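You operate a simulated robot arm through the tools that you are given. There is no shell and no other tool.

Carry out the task below with a simulated robot arm. There is one attempt and no reset: what you move stays moved.

Task
Put things in order on the top of the pump bench. At the end: one of the click keys from the top of the pump bench is on the green small parts tray; one of the blue-side seal cartridges from the top of the pump bench is on the green mat; the yellow screen stands on top of the orange spare block; the purple plug stands on top of the silver motor cover; whatever was shut is shut again. Leave all else as you found it, and nothing knocked over. Set down upright: click key, blue-side seal cartridge.

It is judged by the outcome, as a careful person would: the job done as asked, and still so three seconds after it is handed in. It fails if anything else is knocked over, pushed out of place, dropped, spilled or broken. Lids that push on must go on centred and level and be pressed home; caps that screw on are set level and turned clockwise until they are tight.

Robot
A 6-joint arm with a two-finger parallel gripper, fixed in place. Base frame: the origin is at the foot of the arm, x ahead of it, y to its left, z up; the work surface is at about z = 0.8. Units: m, rad, N and s.
With the tool pointing down near the work surface it reaches from about 0.34 to 0.76 m from the base axis. Its first joint turns from -1.152 to 1.152 rad. Payload 2.45 kg.
The TCP is the grasp point between the finger pads, 0.024 m short of the fingertips. In the tool frame z runs along the fingers and y along their closing line. Largest opening 0.068 m; finger width 0.017, thickness 0.01; the body of the gripper, 0.04 by 0.07 m, starts 0.041 m behind the TCP.
Orientation is that of the tool frame in the base frame, as a unit quaternion [x, y, z, w]. With the fingers straight down and closing along the base's y, the tool's x points along the base's -x, its y along +y and its z along -z.

Tools
- The arm moves only by the tool nudge_tool. Its argument "steps" is a list of rows, each an object (a shift or turn left out is 0, a gripper value left out holds the last) with "fingers": the gripper command, from -1 (shut) to 1 (fully open), values between in proportion; "translation": the shift along the base's x, y, z in units of 300 mm (1.0 is 300 mm), a list of three; "dr": the turn, a rotation vector about the base's x, y, z in units of 90 degrees (1.0 is 90 degrees), a list of three. In form: [{"fingers": fingers, "translation": [tx, ty, tz], "dr": [ax, ay, az]}, ...]. A call has 1 to 20 rows; each row is the pose to reach, as a shift and turn from the pose commanded when the call began. A call with a number of a shift or a turn outside -1 to 1 is refused whole. Each row takes 0.2 s and may step no farther than 0.05 m and 0.15 rad from the row before; otherwise, or with a gripper value out of range, the whole call is refused. A pose out of reach is approached as far as the arm can. The call stops where the force on the tool passes 40 N (or 10 N more than at its start, if that is more) or the arm is blocked; 0.2 s more then pass. Each finger travels about 0.108 m/s and halts on what it meets, pressing with about 29 N; the grip force reading is that of the motor and also rises with nothing between the fingers. The clock runs only during rows and for 0.2 s after the last one: add rows that repeat a pose to give the fingers time. It gives the time, the measured TCP pose, the force on the tool (base axes), the opening and the grip force at its end, in the units of the frame above (readings bear some noise), with the torque about the TCP (base axes, N m) and any sound that the robot's microphone picked up.
- Cameras (640 x 400 px; columns grow to the right, rows downward): "scene" is fixed at [0.1572, 0.435, 1.4288]; the picture's right is [-0.68, -0.73, 0.00], its down [-0.63, 0.59, -0.51] and it looks along [0.37, -0.35, -0.86] (base axes); focal length 214 px, centre (320, 200). "wrist" rides on the gripper at [0.084, 0.011, -0.075] in the tool frame; the picture's right is [-0.13, 0.99, 0.00], its down [-0.60, -0.08, -0.79] and it looks along [-0.79, -0.10, 0.61] (tool axes); focal length 251 px, centre (320, 200). There is no depth. A picture from a camera that has moved, and an enlarged one, comes with that camera's place and axes in the base frame and with its lens.
- get_image(camera): a new picture of that camera. The clock stands still meanwhile.
- zoom(camera, box): a new picture of the part [left, top, right, bottom] of that camera's present view, enlarged. The clock stands still meanwhile.
- sign_off(): hands the job in; it is judged then, once.

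Nothing tells you positions but the pictures and the camera data. Unless the task says otherwise, let go and move clear before handing in.

The tools are called after "Request:" as name(argument=value, ...) on one line, values as JSON. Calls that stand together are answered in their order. nudge_tool: Moves the arm, as the interface text tells. Its arguments: {"type":"object","properties":{"steps":{"type":"array","items":{"type":"object","properties":{"fingers":{"type":"number"},"translation":{"type":"array","items":{"type":"number"}},"dr":{"type":"array","items":{"type":"number"}}}}}},"required":["steps"]} The other tools are called the same way: get_image (camera) takes a picture; zoom (camera, box) takes an enlarged picture of a part of a camera's view; sign_off () hands the job in.

At the start:

```text
time_s: 0.0
position: [0.4437, -0.0878, 1.0832]
ee_rot: [0.0, 1.0, 0.0, 0.0]
ft_force: [0.9, 0.6, 0.1]
ft_torque: [0.01, 0.01, -0.03]
finger_gap: 0.0678
gripper_force: 0.1
```

scene: 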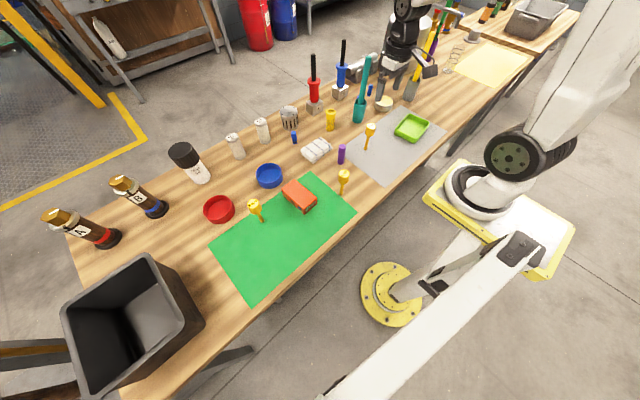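
wrist: 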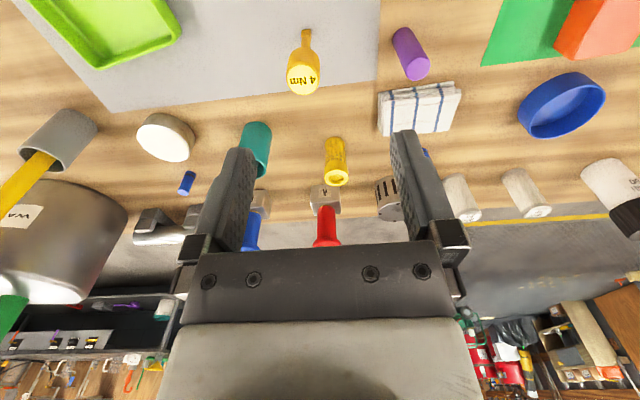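

I see a long wooden bench with a green mat, a grey mat with a green tray, two blue/red-based brown bottles, yellow keys, and other small parts. I'll zoom in to identify each thing before moving.

Request:
zoom(camera="scene", box=[200, 120, 360, 220])

Request:
zoom(camera="scene", box=[300, 40, 460, 140])

Request:
zoom(camera="scene", box=[40, 120, 240, 260])

Request:
zoom(camera="scene", box=[380, 0, 580, 120])

Request:
zoom(camera="wrist", box=[0, 100, 240, 380])

Request:
zoom(camera="wrist", box=[220, 0, 480, 260])

```text
4.00 times, centred on (280, 170) of scene
camera zoom: at [0.1572, 0.435, 1.4288], right [-0.68, -0.73, 0.0], down [-0.63, 0.59, -0.51], along [0.37, -0.35, -0.86], focal length 858 px, centre (480, 320)
```

zoom: 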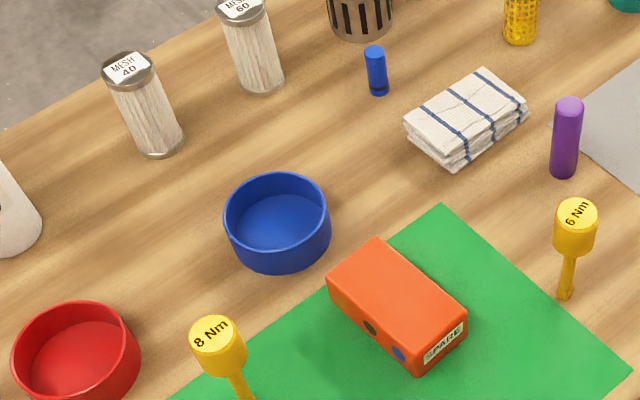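

```text
4.00 times, centred on (380, 90) of scene
camera zoom: at [0.1572, 0.435, 1.4288], right [-0.68, -0.73, 0.0], down [-0.63, 0.59, -0.51], along [0.37, -0.35, -0.86], focal length 858 px, centre (80, 640)
```

zoom: 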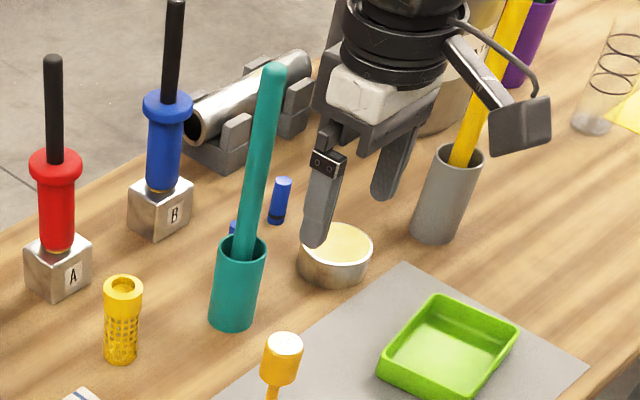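

```text
2.86 times, centred on (140, 190) of scene
camera zoom: at [0.1572, 0.435, 1.4288], right [-0.68, -0.73, 0.0], down [-0.63, 0.59, -0.51], along [0.37, -0.35, -0.86], focal length 613 px, centre (834, 229)
```

zoom: 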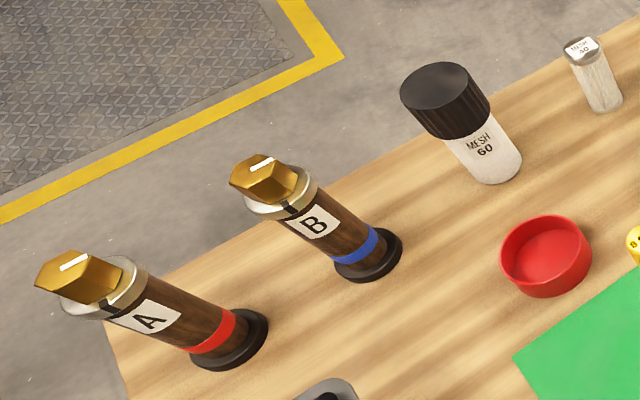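

```text
3.20 times, centred on (480, 60) of scene
camera zoom: at [0.1572, 0.435, 1.4288], right [-0.68, -0.73, 0.0], down [-0.63, 0.59, -0.51], along [0.37, -0.35, -0.86], focal length 686 px, centre (-192, 648)
```

zoom: 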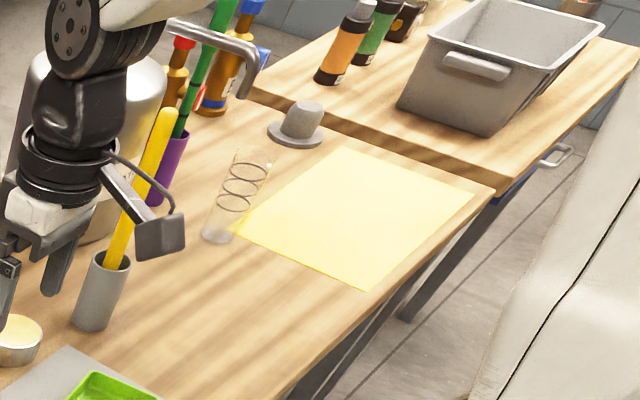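

```text
1.43 times, centred on (120, 240) of wrist
camera zoom: at [0.359, -0.0774, 1.1582], right [0.13, 0.99, 0.0], down [0.6, -0.08, 0.79], along [0.79, -0.1, -0.61], focal length 359 px, centre (606, 143)
```

zoom: 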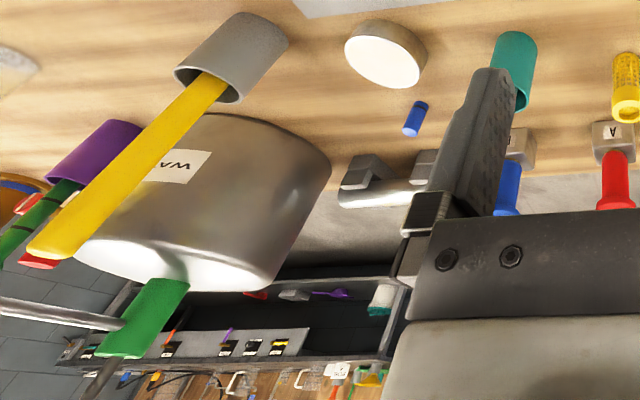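

```text
1.54 times, centred on (350, 130) of wrist
camera zoom: at [0.359, -0.0774, 1.1582], right [0.13, 0.99, 0.0], down [0.6, -0.08, 0.79], along [0.79, -0.1, -0.61], focal length 387 px, centre (274, 308)
```

zoom: 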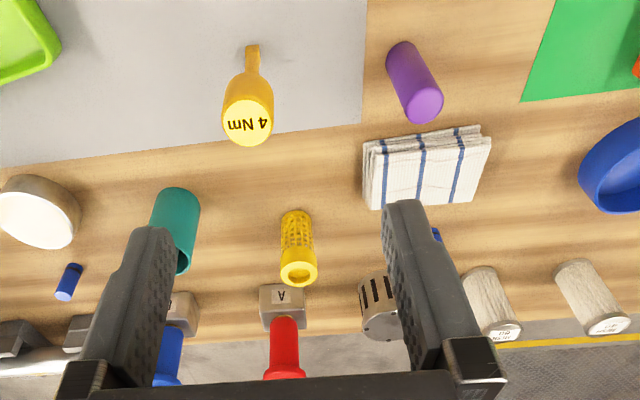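

The keys read 4, 6 and 8 Nm; small blue cylinders look like the seal cartridges; the perforated yellow tube looks like the screen. I'll zoom more on the ambiguous ones (motor cover, cartridges, keys).

Request:
zoom(camera="scene", box=[270, 95, 350, 145])

Request:
zoom(camera="scene", box=[340, 70, 420, 120])

Request:
zoom(camera="scene", box=[320, 110, 400, 210])

Request:
zoom(camera="scene", box=[240, 170, 320, 230])

Request:
zoom(camera="wrist", box=[340, 130, 460, 240])

Request:
zoom(camera="wrist", box=[120, 90, 260, 240])

```text
8.00 times, centred on (310, 120) of scene
camera zoom: at [0.1572, 0.435, 1.4288], right [-0.68, -0.73, 0.0], down [-0.63, 0.59, -0.51], along [0.37, -0.35, -0.86], focal length 1716 px, centre (400, 840)
```

zoom: 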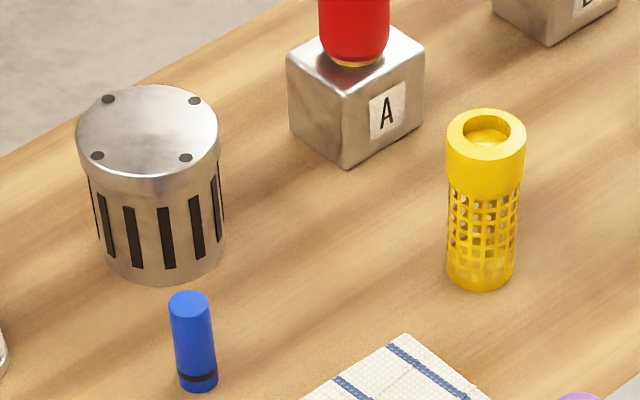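

```text
8.00 times, centred on (380, 95) of scene
camera zoom: at [0.1572, 0.435, 1.4288], right [-0.68, -0.73, 0.0], down [-0.63, 0.59, -0.51], along [0.37, -0.35, -0.86], focal length 1716 px, centre (-160, 1040)
```

zoom: 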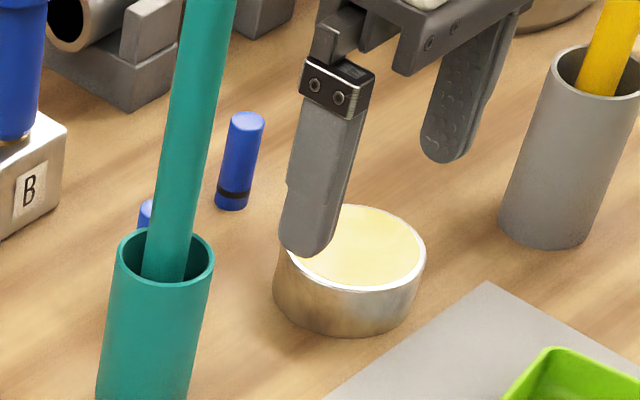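

```text
4.00 times, centred on (360, 160) of scene
camera zoom: at [0.1572, 0.435, 1.4288], right [-0.68, -0.73, 0.0], down [-0.63, 0.59, -0.51], along [0.37, -0.35, -0.86], focal length 858 px, centre (160, 360)
```

zoom: 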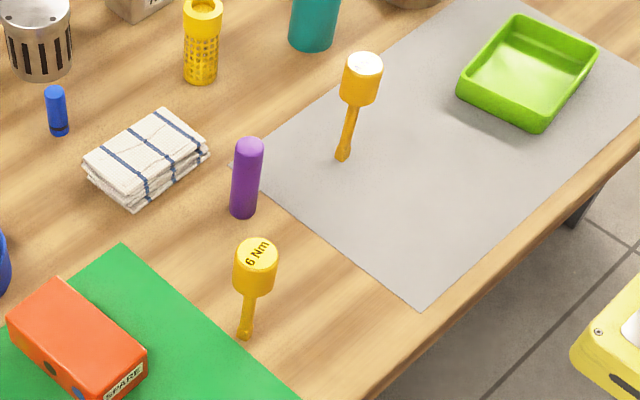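

```text
6.67 times, centred on (280, 200) of scene
camera zoom: at [0.1572, 0.435, 1.4288], right [-0.68, -0.73, 0.0], down [-0.63, 0.59, -0.51], along [0.37, -0.35, -0.86], focal length 1430 px, centre (587, 200)
```

zoom: 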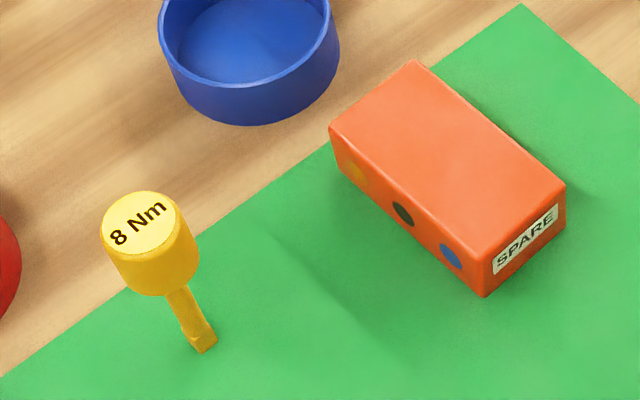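

```text
3.64 times, centred on (400, 185) of wrist
camera zoom: at [0.359, -0.0774, 1.1582], right [0.13, 0.99, 0.0], down [0.6, -0.08, 0.79], along [0.79, -0.1, -0.61], focal length 914 px, centre (29, 254)
```

zoom: 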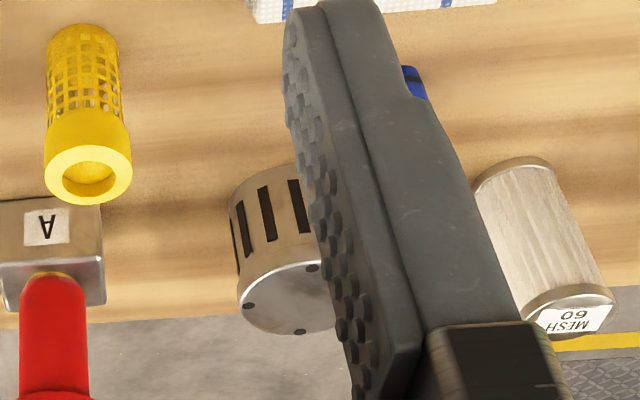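

```text
2.67 times, centred on (190, 165) of wrist
camera zoom: at [0.359, -0.0774, 1.1582], right [0.13, 0.99, 0.0], down [0.6, -0.08, 0.79], along [0.79, -0.1, -0.61], focal length 670 px, centre (667, 293)
```

zoom: 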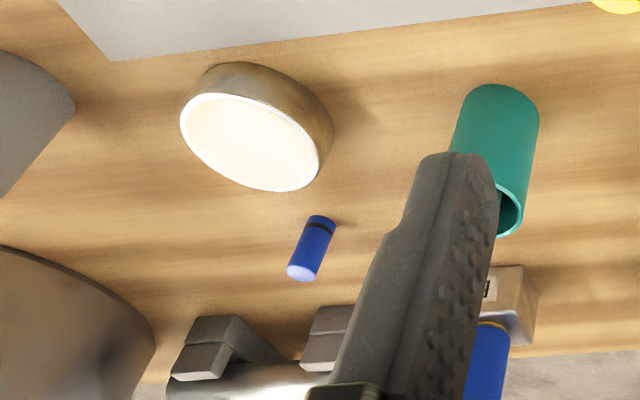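

I take the layout as: motor cover ≈(0.776, 0.027), yellow screen ≈(0.654, -0.088), blue cartridge ≈(0.696, 0.070), purple plug ≈(0.494, 0.012), orange block centre ≈(0.478, 0.228), 4 Nm key ≈(0.478, -0.110), green tray ≈(0.42, -0.34). I'll start with the 4 Nm key: hover above it and check with the wrist camera.

Request:
nudge_tool(steps=[{"fingers": 1, "translation": [0.04, -0.025, -0.09]}, {"fingers": 1, "translation": [0.08, -0.05, -0.18]}, {"fingers": 1, "translation": [0.114, -0.074, -0.277]}, {"fingers": 1, "translation": [0.114, -0.074, -0.277]}])

Request:
get_image(camera="wrist")

Request:
get_image(camera="scene")

```text
time_s: 1.0
position: [0.4781, -0.1114, 1.0001]
ee_rot: [0.0, 1.0, 0.0, 0.0]
ft_force: [0.2, 0.2, 0.6]
ft_torque: [0.03, 0.05, 0.0]
finger_gap: 0.0682
gripper_force: 0.0
```

```text
taken
camera wrist: at [0.3936, -0.1005, 1.0749], right [0.13, 0.99, 0.0], down [0.6, -0.08, 0.79], along [0.79, -0.1, -0.61], focal length 251 px, centre (320, 200)
```

wrist: 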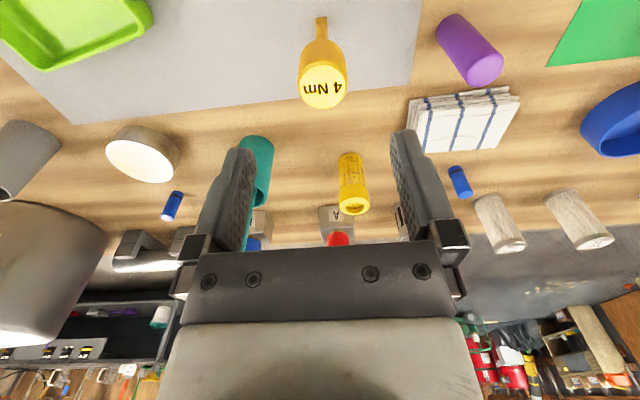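

```text
taken
```

scene: 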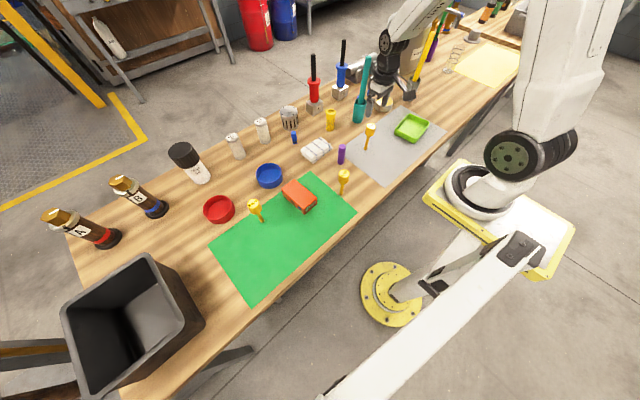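

The 4 Nm key's head is centred between the fingers in y and x (estimate (0.477, -0.110)). I'll lower around the head and look again before closing.

Request:
nudge_tool(steps=[{"fingers": 1, "translation": [0, 0.003, -0.07]}, {"fingers": 1, "translation": [-0.002, 0.003, -0.14]}, {"fingers": 1, "translation": [-0.002, 0.003, -0.21]}, {"fingers": 1, "translation": [-0.002, 0.003, -0.28]}, {"fingers": 1, "translation": [-0.002, 0.003, -0.343]}, {"fingers": 1, "translation": [-0.002, 0.003, -0.343]}])

Request:
get_image(camera="wrist")

Request:
zoom(camera="scene", box=[330, 80, 430, 160])

```text
time_s: 2.4
position: [0.4769, -0.1083, 0.8951]
ee_rot: [0.001, 1.0, 0.0, 0.0]
ft_force: [-0.3, -0.6, 0.3]
ft_torque: [0.03, -0.03, -0.01]
finger_gap: 0.0681
gripper_force: 0.0
```

```text
taken
camera wrist: at [0.3929, -0.0977, 0.9722], right [0.13, 0.99, 0.0], down [0.6, -0.08, 0.79], along [0.79, -0.1, -0.61], focal length 251 px, centre (320, 200)
```

wrist: 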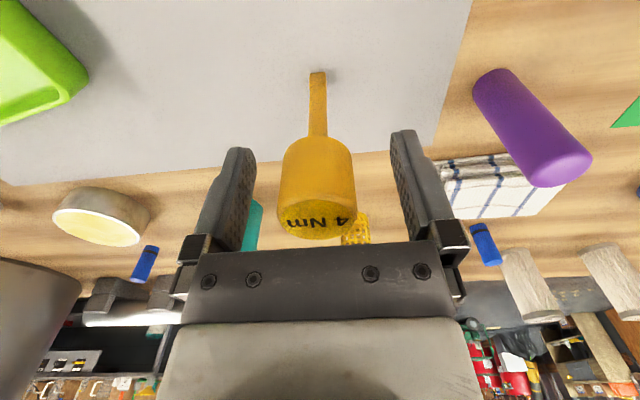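

```text
5.00 times, centred on (380, 120) of scene
camera zoom: at [0.1572, 0.435, 1.4288], right [-0.68, -0.73, 0.0], down [-0.63, 0.59, -0.51], along [0.37, -0.35, -0.86], focal length 1072 px, centre (20, 600)
```

zoom: 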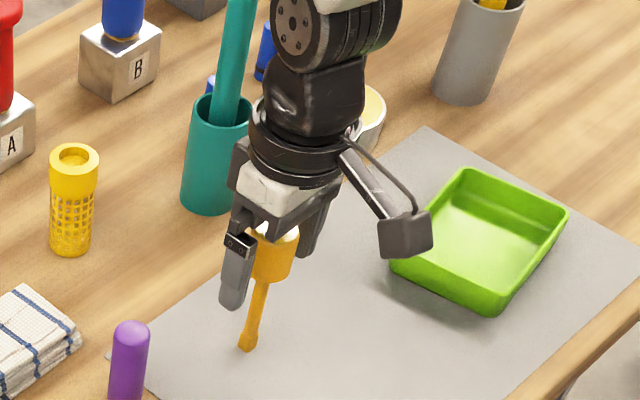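

The key is about 1 mm to the -y side of centre; I'll shift that and close gently on its head.

Request:
nudge_tool(steps=[{"fingers": 1, "translation": [0, -0.004, 0]}, {"fingers": 0.4, "translation": [0, -0.004, 0]}, {"fingers": 0.2, "translation": [0, -0.004, 0]}, {"fingers": 0.0, "translation": [0, -0.004, 0]}, {"fingers": -1, "translation": [0, -0.004, 0]}, {"fingers": -1, "translation": [0, -0.004, 0]}])

Request:
get_image(camera="wrist")

Request:
zoom(camera="scene", box=[330, 80, 430, 160])

```text
time_s: 3.8
position: [0.477, -0.1107, 0.8962]
ee_rot: [0.0, 1.0, 0.0, 0.0]
ft_force: [-0.1, 0.4, 0.5]
ft_torque: [0.12, 0.02, -0.01]
finger_gap: 0.0332
gripper_force: 28.8
```

```text
taken
camera wrist: at [0.3926, -0.0995, 0.9726], right [0.13, 0.99, 0.0], down [0.6, -0.08, 0.79], along [0.79, -0.1, -0.61], focal length 251 px, centre (320, 200)
```

wrist: 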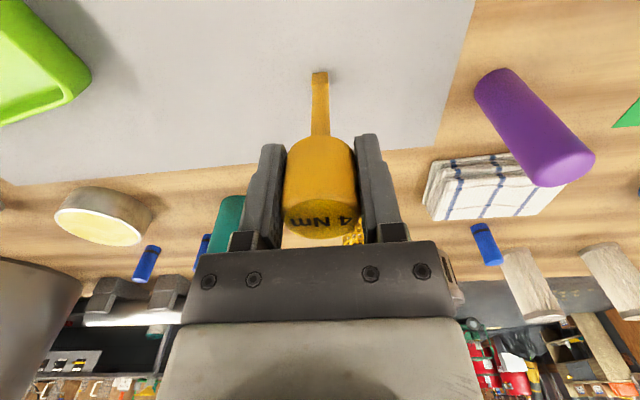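

```text
5.00 times, centred on (380, 120) of scene
camera zoom: at [0.1572, 0.435, 1.4288], right [-0.68, -0.73, 0.0], down [-0.63, 0.59, -0.51], along [0.37, -0.35, -0.86], focal length 1072 px, centre (20, 600)
```

zoom: 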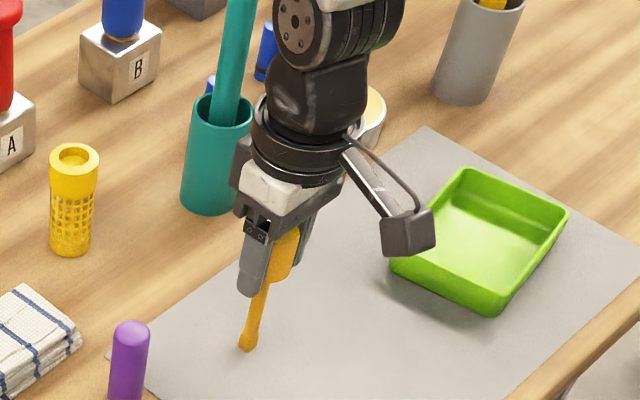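

The key is gripped upright (gap 33 mm). I'll lift it 60 mm and carry it to above the tray centre, about (0.422, -0.337).

Request:
nudge_tool(steps=[{"fingers": -1, "translation": [0, 0, 0.05]}, {"fingers": -1, "translation": [0, 0, 0.12]}, {"fingers": -1, "translation": [0, 0, 0.2]}, {"fingers": -1, "translation": [-0.013, -0.055, 0.2]}, {"fingers": -1, "translation": [-0.039, -0.16, 0.2]}, {"fingers": -1, "translation": [-0.067, -0.275, 0.2]}, {"fingers": -1, "translation": [-0.095, -0.39, 0.2]}, {"fingers": -1, "translation": [-0.123, -0.505, 0.2]}, {"fingers": -1, "translation": [-0.151, -0.62, 0.2]}, {"fingers": -1, "translation": [-0.173, -0.71, 0.2]}, {"fingers": -1, "translation": [-0.183, -0.755, 0.2]}, {"fingers": -1, "translation": [-0.183, -0.755, 0.2]}])

Request:
get_image(camera="wrist")

Request:
zoom(camera="scene", box=[360, 70, 480, 160])

```text
time_s: 6.4
position: [0.4227, -0.3374, 0.9565]
ee_rot: [0.0, 1.0, 0.0, 0.0]
ft_force: [0.1, -0.1, 0.1]
ft_torque: [-0.01, 0.01, 0.03]
finger_gap: 0.0334
gripper_force: 29.0
```

```text
taken
camera wrist: at [0.3378, -0.327, 1.0326], right [0.13, 0.99, 0.0], down [0.6, -0.08, 0.79], along [0.79, -0.1, -0.61], focal length 251 px, centre (320, 200)
```

wrist: 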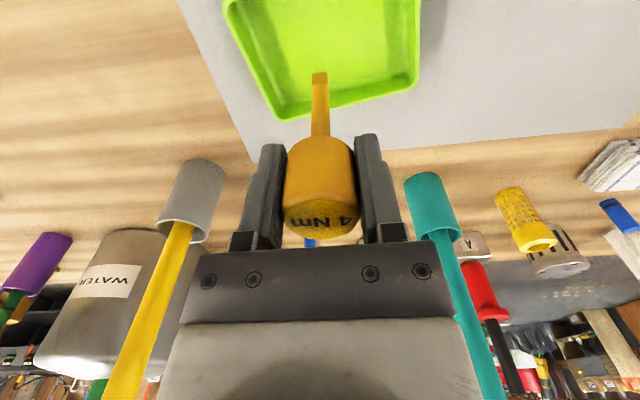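

```text
4.44 times, centred on (420, 115) of scene
camera zoom: at [0.1572, 0.435, 1.4288], right [-0.68, -0.73, 0.0], down [-0.63, 0.59, -0.51], along [0.37, -0.35, -0.86], focal length 953 px, centre (-124, 578)
```

zoom: 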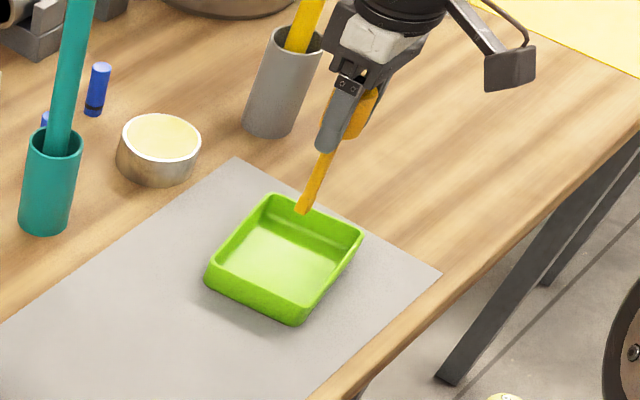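

The key tip hangs over the tray's middle. I'll lower it close to the floor, then feel for contact in small steps.

Request:
nudge_tool(steps=[{"fingers": -1, "translation": [-0.008, 0.01, -0.04]}, {"fingers": -1, "translation": [-0.008, 0.01, -0.09]}, {"fingers": -1, "translation": [-0.008, 0.01, -0.13]}, {"fingers": -1, "translation": [-0.008, 0.01, -0.16]}, {"fingers": -1, "translation": [-0.008, 0.01, -0.16]}])

Request:
get_image(camera="wrist")

Request:
zoom(camera="scene", box=[370, 80, 450, 150])

```text
time_s: 7.6
position: [0.4197, -0.3334, 0.909]
ee_rot: [0.001, 1.0, 0.0, 0.0]
ft_force: [0.2, -0.3, -0.2]
ft_torque: [-0.02, -0.03, 0.0]
finger_gap: 0.0333
gripper_force: 29.0
```

```text
taken
camera wrist: at [0.3357, -0.3229, 0.9846], right [0.13, 0.99, 0.0], down [0.6, -0.08, 0.79], along [0.79, -0.1, -0.61], focal length 251 px, centre (320, 200)
```

wrist: 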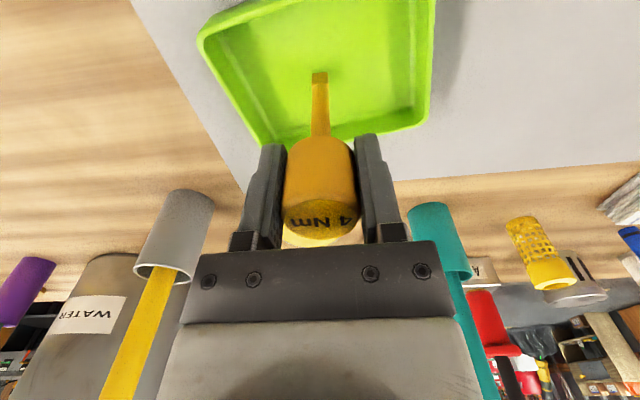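

```text
5.71 times, centred on (410, 115) of scene
camera zoom: at [0.1572, 0.435, 1.4288], right [-0.68, -0.73, 0.0], down [-0.63, 0.59, -0.51], along [0.37, -0.35, -0.86], focal length 1226 px, centre (-194, 686)
```

zoom: 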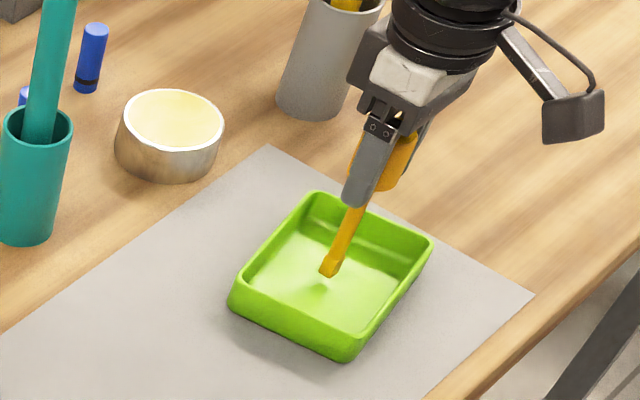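

The tip is centred over the tray floor and a few mm up. I'll creep down and watch the force.

Request:
nudge_tool(steps=[{"fingers": -1, "translation": [0, 0, -0.005]}, {"fingers": -1, "translation": [0, 0, -0.01]}, {"fingers": -1, "translation": [0, 0, -0.015]}, {"fingers": -1, "translation": [0, 0, -0.015]}])

```text
time_s: 8.6
position: [0.4198, -0.3346, 0.904]
ee_rot: [0.0, 1.0, -0.001, 0.0]
ft_force: [-1.3, 0.4, -0.7]
ft_torque: [0.03, 0.0, 0.02]
finger_gap: 0.0334
gripper_force: 28.6
```

Request:
nudge_tool(steps=[{"fingers": -1, "translation": [0, 0, -0.003]}, {"fingers": -1, "translation": [0, 0, -0.006]}, {"fingers": -1, "translation": [0, 0, -0.006]}])

Request:
zoom(camera="scene", box=[385, 100, 435, 140])

```text
time_s: 9.4
position: [0.4194, -0.3346, 0.9025]
ee_rot: [0.0, 1.0, 0.0, -0.001]
ft_force: [-0.8, 0.7, -0.8]
ft_torque: [0.0, -0.02, 0.01]
finger_gap: 0.0333
gripper_force: 29.0
```

```text
10.00 times, centred on (410, 120) of scene
camera zoom: at [0.1572, 0.435, 1.4288], right [-0.68, -0.73, 0.0], down [-0.63, 0.59, -0.51], along [0.37, -0.35, -0.86], focal length 2145 px, centre (-580, 1000)
```

zoom: 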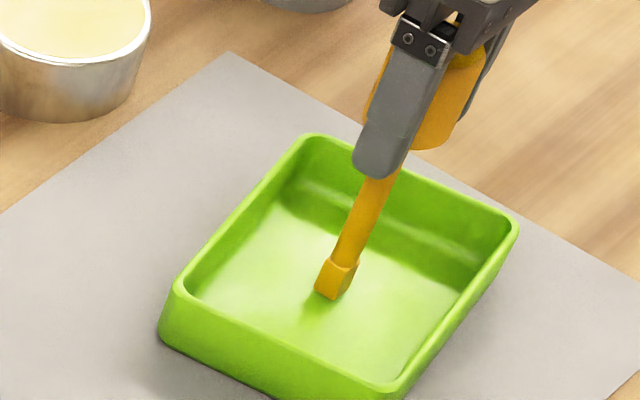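

Not yet clearly touching; I'll continue in 1 mm steps.

Request:
nudge_tool(steps=[{"fingers": -1, "translation": [0, 0, -0.003]}, {"fingers": -1, "translation": [0, 0, -0.005]}, {"fingers": -1, "translation": [0, 0, -0.005]}])

```text
time_s: 10.2
position: [0.4191, -0.3354, 0.9019]
ee_rot: [0.0, 1.0, 0.0, 0.0]
ft_force: [-0.8, 1.0, 2.7]
ft_torque: [0.13, 0.04, 0.02]
finger_gap: 0.0331
gripper_force: 28.8
```

Request:
nudge_tool(steps=[{"fingers": -1, "translation": [0, 0, -0.002]}, {"fingers": -1, "translation": [0, 0, -0.002]}])

Request:
get_image(camera="wrist")

```text
time_s: 10.8
position: [0.4199, -0.3334, 0.9017]
ee_rot: [0.001, 1.0, -0.001, 0.0]
ft_force: [-4.0, 5.0, 19.0]
ft_torque: [0.45, 0.37, 0.02]
finger_gap: 0.0332
gripper_force: 29.0
```

```text
taken
camera wrist: at [0.3353, -0.3236, 0.9765], right [0.13, 0.99, 0.0], down [0.6, -0.08, 0.79], along [0.79, -0.1, -0.61], focal length 251 px, centre (320, 200)
```

wrist: 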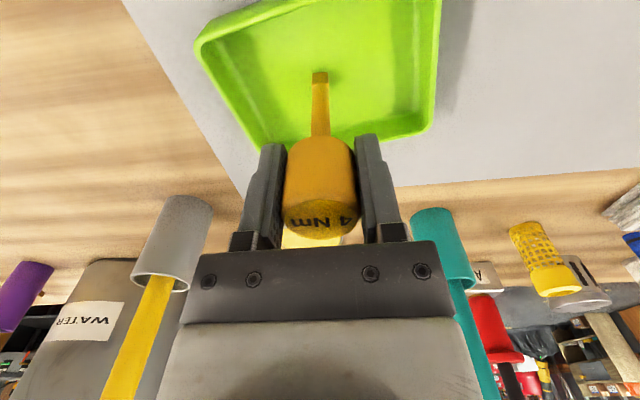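

Contact is firm (19 N). I'll back off a touch to near-zero load, then release gradually.

Request:
nudge_tool(steps=[{"fingers": -1, "translation": [0, 0, 0.002]}, {"fingers": -1, "translation": [0, 0, 0.002]}])

```text
time_s: 11.4
position: [0.4203, -0.3342, 0.9009]
ee_rot: [0.0, 1.0, -0.001, 0.001]
ft_force: [-1.3, 0.7, 11.9]
ft_torque: [0.17, 0.06, 0.06]
finger_gap: 0.0331
gripper_force: 28.7
```

Request:
nudge_tool(steps=[{"fingers": -1, "translation": [0, 0, 0.001]}, {"fingers": -1, "translation": [0, 0, 0.002]}, {"fingers": -1, "translation": [0, 0, 0.002]}])

```text
time_s: 12.2
position: [0.4186, -0.3345, 0.8999]
ee_rot: [0.0, 1.0, 0.0, -0.001]
ft_force: [0.8, -0.3, 0.5]
ft_torque: [0.01, -0.06, 0.01]
finger_gap: 0.0333
gripper_force: 28.7
```

Request:
nudge_tool(steps=[{"fingers": 0.05, "translation": [0, 0, -0.0005]}, {"fingers": 0.15, "translation": [0, 0, -0.0005]}, {"fingers": 0.3, "translation": [0, 0, -0.0005]}, {"fingers": 0.5, "translation": [0, 0, -0.0005]}, {"fingers": 0.8, "translation": [0, 0, -0.0005]}, {"fingers": 1, "translation": [0, 0, -0.0005]}, {"fingers": 1, "translation": [0, 0, -0.0005]}])

Request:
get_image(camera="wrist")

Request:
zoom(camera="scene", box=[370, 80, 450, 150])

```text
time_s: 13.8
position: [0.4202, -0.335, 0.9011]
ee_rot: [0.0, 1.0, 0.001, 0.0]
ft_force: [0.0, 0.5, 0.2]
ft_torque: [-0.01, 0.01, 0.03]
finger_gap: 0.068
gripper_force: 0.0
```

```text
taken
camera wrist: at [0.3354, -0.3237, 0.977], right [0.13, 0.99, 0.0], down [0.6, -0.08, 0.79], along [0.79, -0.1, -0.61], focal length 251 px, centre (320, 200)
```

wrist: 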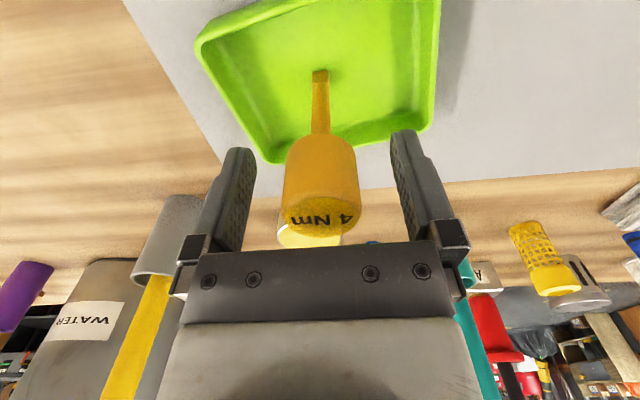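

```text
5.71 times, centred on (410, 115) of scene
camera zoom: at [0.1572, 0.435, 1.4288], right [-0.68, -0.73, 0.0], down [-0.63, 0.59, -0.51], along [0.37, -0.35, -0.86], focal length 1226 px, centre (-194, 686)
```

zoom: 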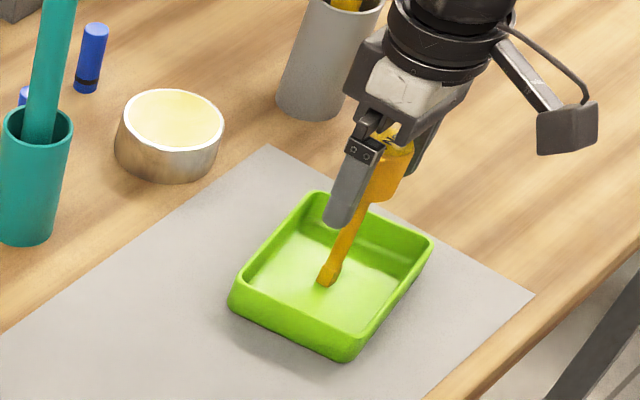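

The key stands in the tray. I'll rise straight up, move back along y away from the tall teal handle, then out toward the yellow screen.

Request:
nudge_tool(steps=[{"fingers": 1, "translation": [0, 0, 0.08]}, {"fingers": 1, "translation": [0, 0, 0.2]}, {"fingers": 1, "translation": [0, 0, 0.33]}, {"fingers": 1, "translation": [0, 0, 0.46]}, {"fingers": 1, "translation": [0, 0.1, 0.5]}, {"fingers": 1, "translation": [0, 0.22, 0.5]}, {"fingers": 1, "translation": [0, 0.36, 0.5]}, {"fingers": 1, "translation": [0, 0.5, 0.5]}, {"fingers": 1, "translation": [0.02, 0.64, 0.5]}, {"fingers": 1, "translation": [0.1, 0.74, 0.5]}, {"fingers": 1, "translation": [0.2, 0.8, 0.5]}, {"fingers": 1, "translation": [0.33, 0.815, 0.5]}, {"fingers": 1, "translation": [0.45, 0.815, 0.5]}, {"fingers": 1, "translation": [0.5, 0.815, 0.5]}, {"fingers": 1, "translation": [0.5, 0.815, 0.5]}])

Request:
get_image(camera="wrist")

Request:
get_image(camera="scene")

```text
time_s: 17.0
position: [0.57, -0.0918, 1.0501]
ee_rot: [0.0, 1.0, 0.0, -0.001]
ft_force: [0.0, 0.0, -0.9]
ft_torque: [0.01, 0.0, 0.01]
finger_gap: 0.068
gripper_force: 0.0
```

```text
taken
camera wrist: at [0.4859, -0.0803, 1.1259], right [0.13, 0.99, 0.0], down [0.6, -0.08, 0.79], along [0.79, -0.1, -0.61], focal length 251 px, centre (320, 200)
```

wrist: 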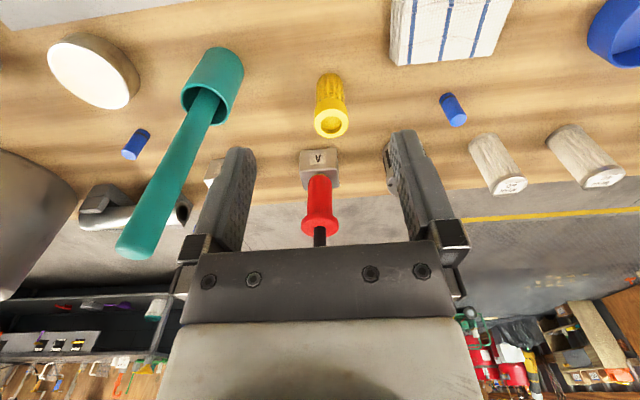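

```text
taken
```

scene: 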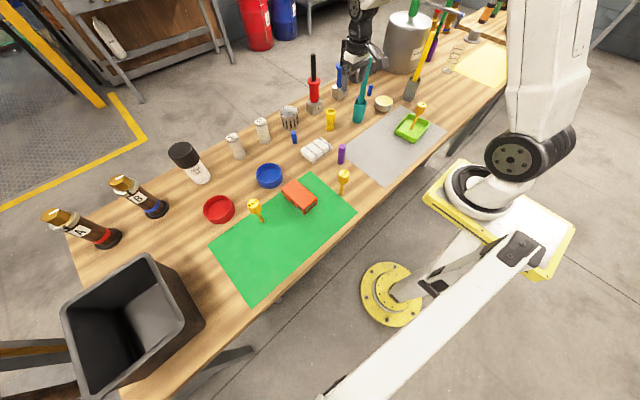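

The key remains upright in the tray. The screen projects to about (0.653, -0.089); I'll hover over it next.

Request:
nudge_tool(steps=[{"fingers": 1, "translation": [0.1, 0.004, 0]}, {"fingers": 1, "translation": [0.2, 0.009, -0.05]}, {"fingers": 1, "translation": [0.277, 0.009, -0.13]}, {"fingers": 1, "translation": [0.277, 0.009, -0.233]}, {"fingers": 1, "translation": [0.277, 0.009, -0.3]}, {"fingers": 1, "translation": [0.277, 0.009, -0.3]}])

Request:
get_image(camera="wrist")

Request:
zoom(camera="scene", box=[290, 60, 390, 140])

```text
time_s: 18.4
position: [0.6525, -0.0874, 0.9613]
ee_rot: [-0.001, 1.0, 0.0, 0.0]
ft_force: [0.7, -0.1, 0.0]
ft_torque: [0.01, 0.0, 0.02]
finger_gap: 0.0679
gripper_force: 0.0
```

```text
taken
camera wrist: at [0.5682, -0.0763, 1.0366], right [0.13, 0.99, 0.0], down [0.6, -0.08, 0.79], along [0.79, -0.1, -0.61], focal length 251 px, centre (320, 200)
```

wrist: 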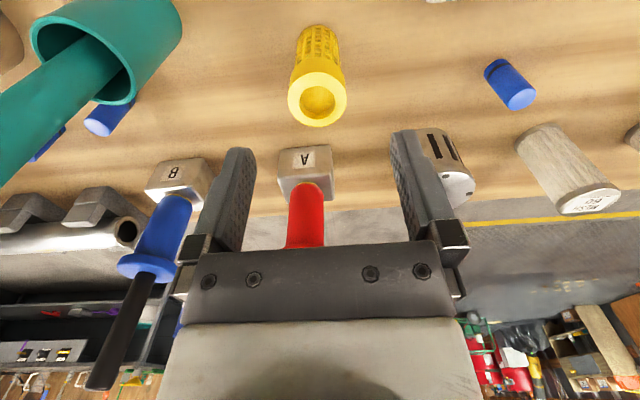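

```text
5.00 times, centred on (340, 100) of scene
camera zoom: at [0.1572, 0.435, 1.4288], right [-0.68, -0.73, 0.0], down [-0.63, 0.59, -0.51], along [0.37, -0.35, -0.86], focal length 1072 px, centre (220, 700)
```

zoom: 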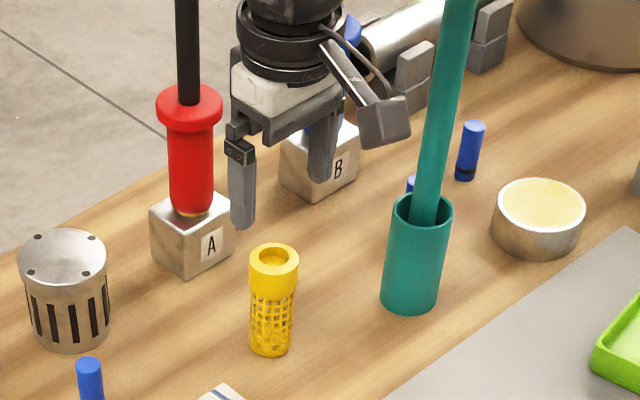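

The screen is ~2 mm off; I'll correct and lower so the pads straddle its solid collar.

Request:
nudge_tool(steps=[{"fingers": 1, "translation": [0.006, -0.007, -0.05]}, {"fingers": 1, "translation": [0.006, -0.007, -0.12]}, {"fingers": 1, "translation": [0.006, -0.007, -0.19]}, {"fingers": 1, "translation": [0.006, -0.007, -0.25]}, {"fingers": 1, "translation": [0.006, -0.007, -0.295]}, {"fingers": 1, "translation": [0.006, -0.007, -0.295]}])

Request:
get_image(camera="wrist")

Request:
zoom(camera="scene", box=[290, 60, 390, 140])

```text
time_s: 19.8
position: [0.6565, -0.0882, 0.8733]
ee_rot: [0.0, 1.0, -0.001, -0.001]
ft_force: [0.4, -0.7, 0.3]
ft_torque: [0.0, 0.01, 0.0]
finger_gap: 0.068
gripper_force: 0.0
```

```text
taken
camera wrist: at [0.5709, -0.0777, 0.9488], right [0.13, 0.99, 0.0], down [0.6, -0.08, 0.79], along [0.79, -0.1, -0.61], focal length 251 px, centre (320, 200)
```

wrist: 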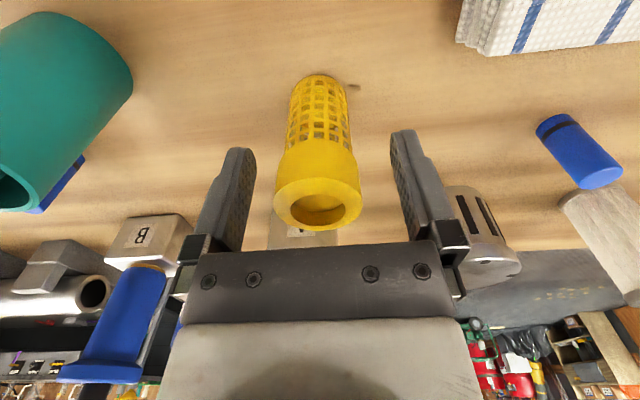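

```text
5.00 times, centred on (340, 100) of scene
camera zoom: at [0.1572, 0.435, 1.4288], right [-0.68, -0.73, 0.0], down [-0.63, 0.59, -0.51], along [0.37, -0.35, -0.86], focal length 1072 px, centre (220, 700)
```

zoom: 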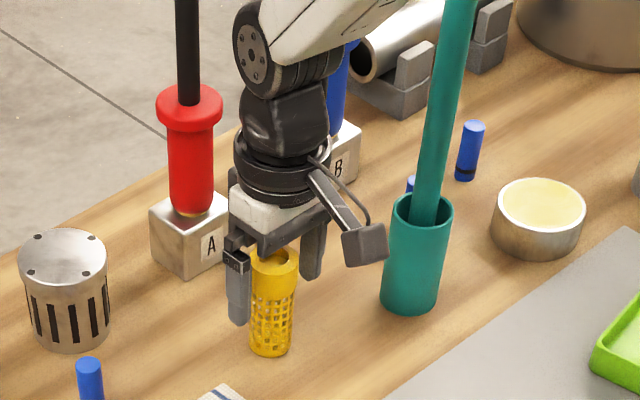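

Centred to about 1 mm; I'll nudge and close on the collar.

Request:
nudge_tool(steps=[{"fingers": 1, "translation": [0, -0.004, 0]}, {"fingers": 0.5, "translation": [0, -0.004, 0]}, {"fingers": 0.3, "translation": [0, -0.004, 0]}, {"fingers": 0.1, "translation": [0, -0.004, 0]}, {"fingers": -1, "translation": [0, -0.004, 0]}, {"fingers": -1, "translation": [0, -0.004, 0]}])

Request:
get_image(camera="wrist")

```text
time_s: 21.2
position: [0.656, -0.0908, 0.8729]
ee_rot: [0.001, 1.0, 0.0, 0.0]
ft_force: [0.3, 0.7, -0.6]
ft_torque: [0.03, 0.0, -0.01]
finger_gap: 0.0376
gripper_force: 29.7
```

```text
taken
camera wrist: at [0.5711, -0.0791, 0.9488], right [0.13, 0.99, 0.0], down [0.6, -0.08, 0.79], along [0.79, -0.1, -0.61], focal length 251 px, centre (320, 200)
```

wrist: 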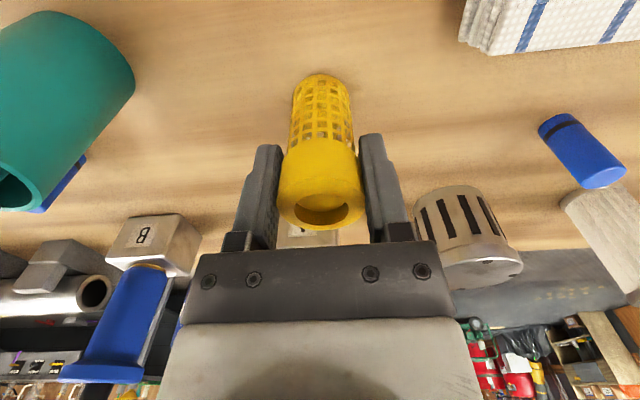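

Gripped (38 mm). I'll lift it and carry it toward the orange block in two legs.

Request:
nudge_tool(steps=[{"fingers": -1, "translation": [0, 0, 0.05]}, {"fingers": -1, "translation": [0, 0, 0.15]}, {"fingers": -1, "translation": [0, 0, 0.28]}, {"fingers": -1, "translation": [0, 0, 0.4]}, {"fingers": -1, "translation": [-0.02, 0.036, 0.433]}, {"fingers": -1, "translation": [-0.07, 0.126, 0.433]}, {"fingers": -1, "translation": [-0.13, 0.234, 0.433]}, {"fingers": -1, "translation": [-0.19, 0.342, 0.433]}, {"fingers": -1, "translation": [-0.25, 0.45, 0.433]}, {"fingers": -1, "translation": [-0.31, 0.558, 0.433]}, {"fingers": -1, "translation": [-0.37, 0.666, 0.433]}, {"fingers": -1, "translation": [-0.42, 0.756, 0.433]}, {"fingers": -1, "translation": [-0.45, 0.81, 0.433]}, {"fingers": -1, "translation": [-0.45, 0.81, 0.433]}])

Request:
get_image(camera="wrist")

Request:
get_image(camera="scene")

```text
time_s: 24.2
position: [0.5187, 0.1528, 1.0034]
ee_rot: [-0.001, 1.0, 0.0, 0.0]
ft_force: [0.3, -0.2, -0.9]
ft_torque: [-0.03, 0.02, 0.01]
finger_gap: 0.0379
gripper_force: 29.1
```

```text
taken
camera wrist: at [0.4349, 0.1637, 1.0789], right [0.13, 0.99, 0.0], down [0.6, -0.08, 0.79], along [0.79, -0.1, -0.61], focal length 251 px, centre (320, 200)
```

wrist: 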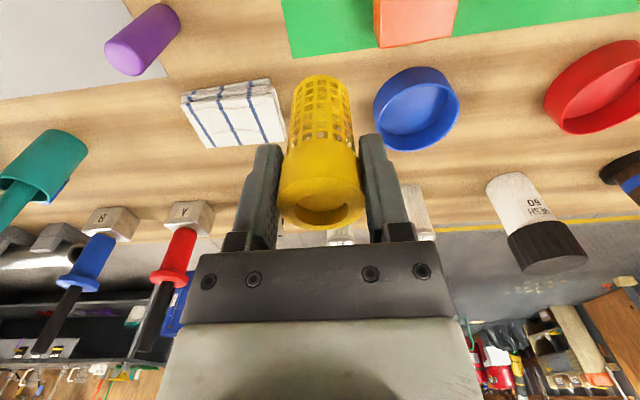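

```text
taken
```

scene: 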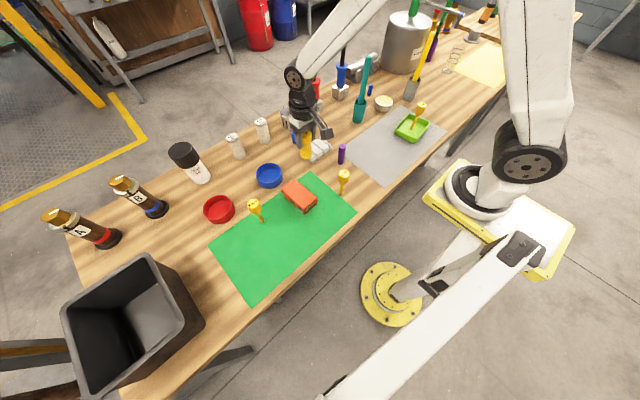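

The block's far corners from the wrist view agree with the scene estimate: centre ≈(0.478, 0.230). I'll move the screen over it.

Request:
nudge_tool(steps=[{"fingers": -1, "translation": [-0.03, 0.056, 0]}, {"fingers": -1, "translation": [-0.08, 0.15, 0]}, {"fingers": -1, "translation": [-0.12, 0.225, 0]}, {"fingers": -1, "translation": [-0.136, 0.257, 0]}, {"fingers": -1, "translation": [-0.136, 0.257, -0.03]}, {"fingers": -1, "translation": [-0.136, 0.257, -0.1]}, {"fingers": -1, "translation": [-0.136, 0.257, -0.16]}, {"fingers": -1, "translation": [-0.136, 0.257, -0.18]}, {"fingers": -1, "translation": [-0.136, 0.257, -0.18]}])

Request:
get_image(camera="wrist")

Request:
zoom(camera="scene", box=[240, 130, 360, 230])

```text
time_s: 26.2
position: [0.4791, 0.2311, 0.9486]
ee_rot: [0.0, 1.0, -0.001, 0.0]
ft_force: [0.1, -0.1, -1.0]
ft_torque: [0.0, -0.02, 0.03]
finger_gap: 0.0378
gripper_force: 28.8
```

```text
taken
camera wrist: at [0.3943, 0.2412, 1.0235], right [0.13, 0.99, 0.0], down [0.6, -0.08, 0.79], along [0.79, -0.1, -0.61], focal length 251 px, centre (320, 200)
```

wrist: 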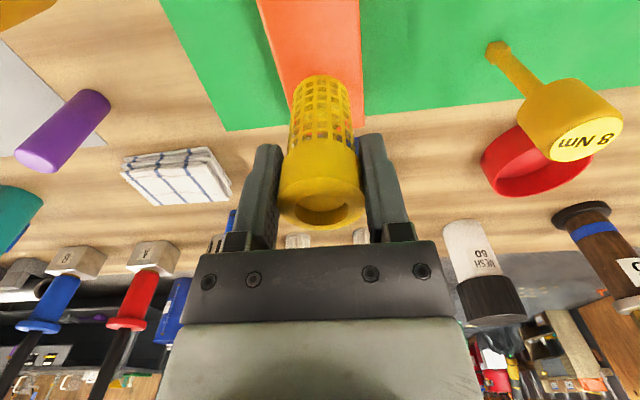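

```text
4.00 times, centred on (300, 180) of scene
camera zoom: at [0.1572, 0.435, 1.4288], right [-0.68, -0.73, 0.0], down [-0.63, 0.59, -0.51], along [0.37, -0.35, -0.86], focal length 858 px, centre (400, 280)
```

zoom: 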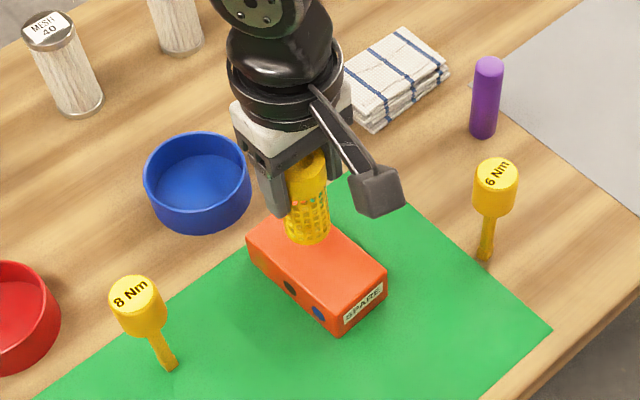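

The screen is centred over the block. I'll lower most of the way, then creep to contact.

Request:
nudge_tool(steps=[{"fingers": -1, "translation": [0, 0, -0.03]}, {"fingers": -1, "translation": [0, 0, -0.06]}, {"fingers": -1, "translation": [0, 0, -0.085]}, {"fingers": -1, "translation": [0, 0, -0.1]}, {"fingers": -1, "translation": [0, 0, -0.1]}])

Request:
zoom(camera="scene", box=[280, 160, 340, 220])

```text
time_s: 27.4
position: [0.4793, 0.2298, 0.9191]
ee_rot: [0.0, 1.0, -0.001, 0.0]
ft_force: [0.4, 0.4, -1.8]
ft_torque: [0.02, 0.0, 0.04]
finger_gap: 0.0379
gripper_force: 29.2
```

```text
6.67 times, centred on (310, 190) of scene
camera zoom: at [0.1572, 0.435, 1.4288], right [-0.68, -0.73, 0.0], down [-0.63, 0.59, -0.51], along [0.37, -0.35, -0.86], focal length 1430 px, centre (387, 267)
```

zoom: 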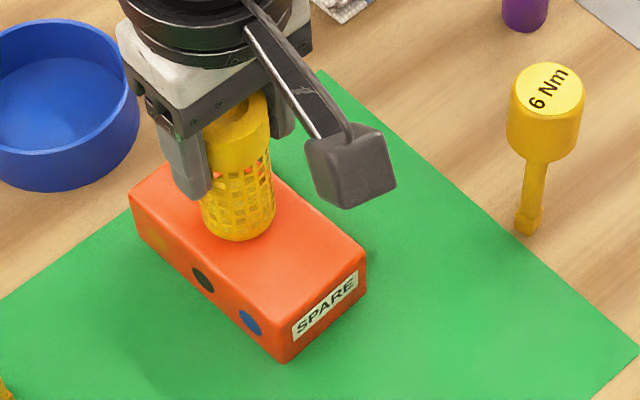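

Request:
nudge_tool(steps=[{"fingers": -1, "translation": [0, 0, -0.007]}, {"fingers": -1, "translation": [0, 0, -0.014]}, {"fingers": -1, "translation": [0, 0, -0.02]}, {"fingers": -1, "translation": [0, 0, -0.02]}])

```text
time_s: 28.4
position: [0.4801, 0.2297, 0.9171]
ee_rot: [0.0, 1.0, 0.001, 0.002]
ft_force: [-7.5, -8.1, 34.8]
ft_torque: [-0.62, 0.45, -0.03]
finger_gap: 0.0377
gripper_force: 29.3
```

Contact came sooner than I estimated (35 N). I'll back off right away and check.

Request:
nudge_tool(steps=[{"fingers": -1, "translation": [0, 0, 0.006]}, {"fingers": -1, "translation": [0, 0, 0.01]}, {"fingers": -1, "translation": [0, 0, 0.01]}])

Request:
get_image(camera="wrist")

Request:
zoom(camera="scene", box=[280, 160, 340, 220])

```text
time_s: 29.2
position: [0.4775, 0.2299, 0.9163]
ee_rot: [0.0, 1.0, 0.0, 0.0]
ft_force: [1.8, 0.7, 4.6]
ft_torque: [0.1, -0.22, 0.02]
finger_gap: 0.0379
gripper_force: 28.5
```

```text
taken
camera wrist: at [0.3938, 0.2406, 0.9908], right [0.13, 0.99, 0.0], down [0.6, -0.08, 0.79], along [0.79, -0.1, -0.61], focal length 251 px, centre (320, 200)
```

wrist: 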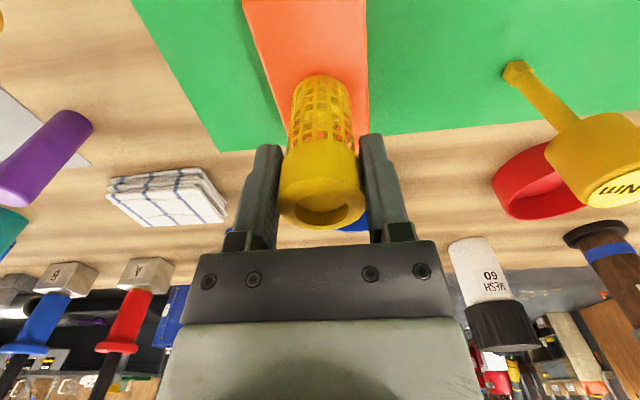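

```text
6.67 times, centred on (310, 190) of scene
camera zoom: at [0.1571, 0.435, 1.4288], right [-0.68, -0.73, 0.0], down [-0.63, 0.59, -0.51], along [0.37, -0.35, -0.86], focal length 1430 px, centre (387, 267)
```

zoom: 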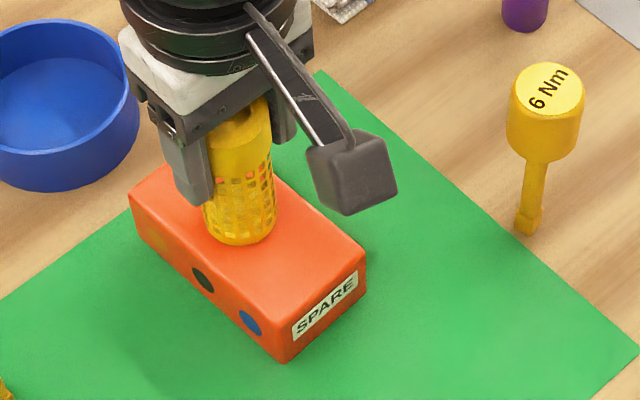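

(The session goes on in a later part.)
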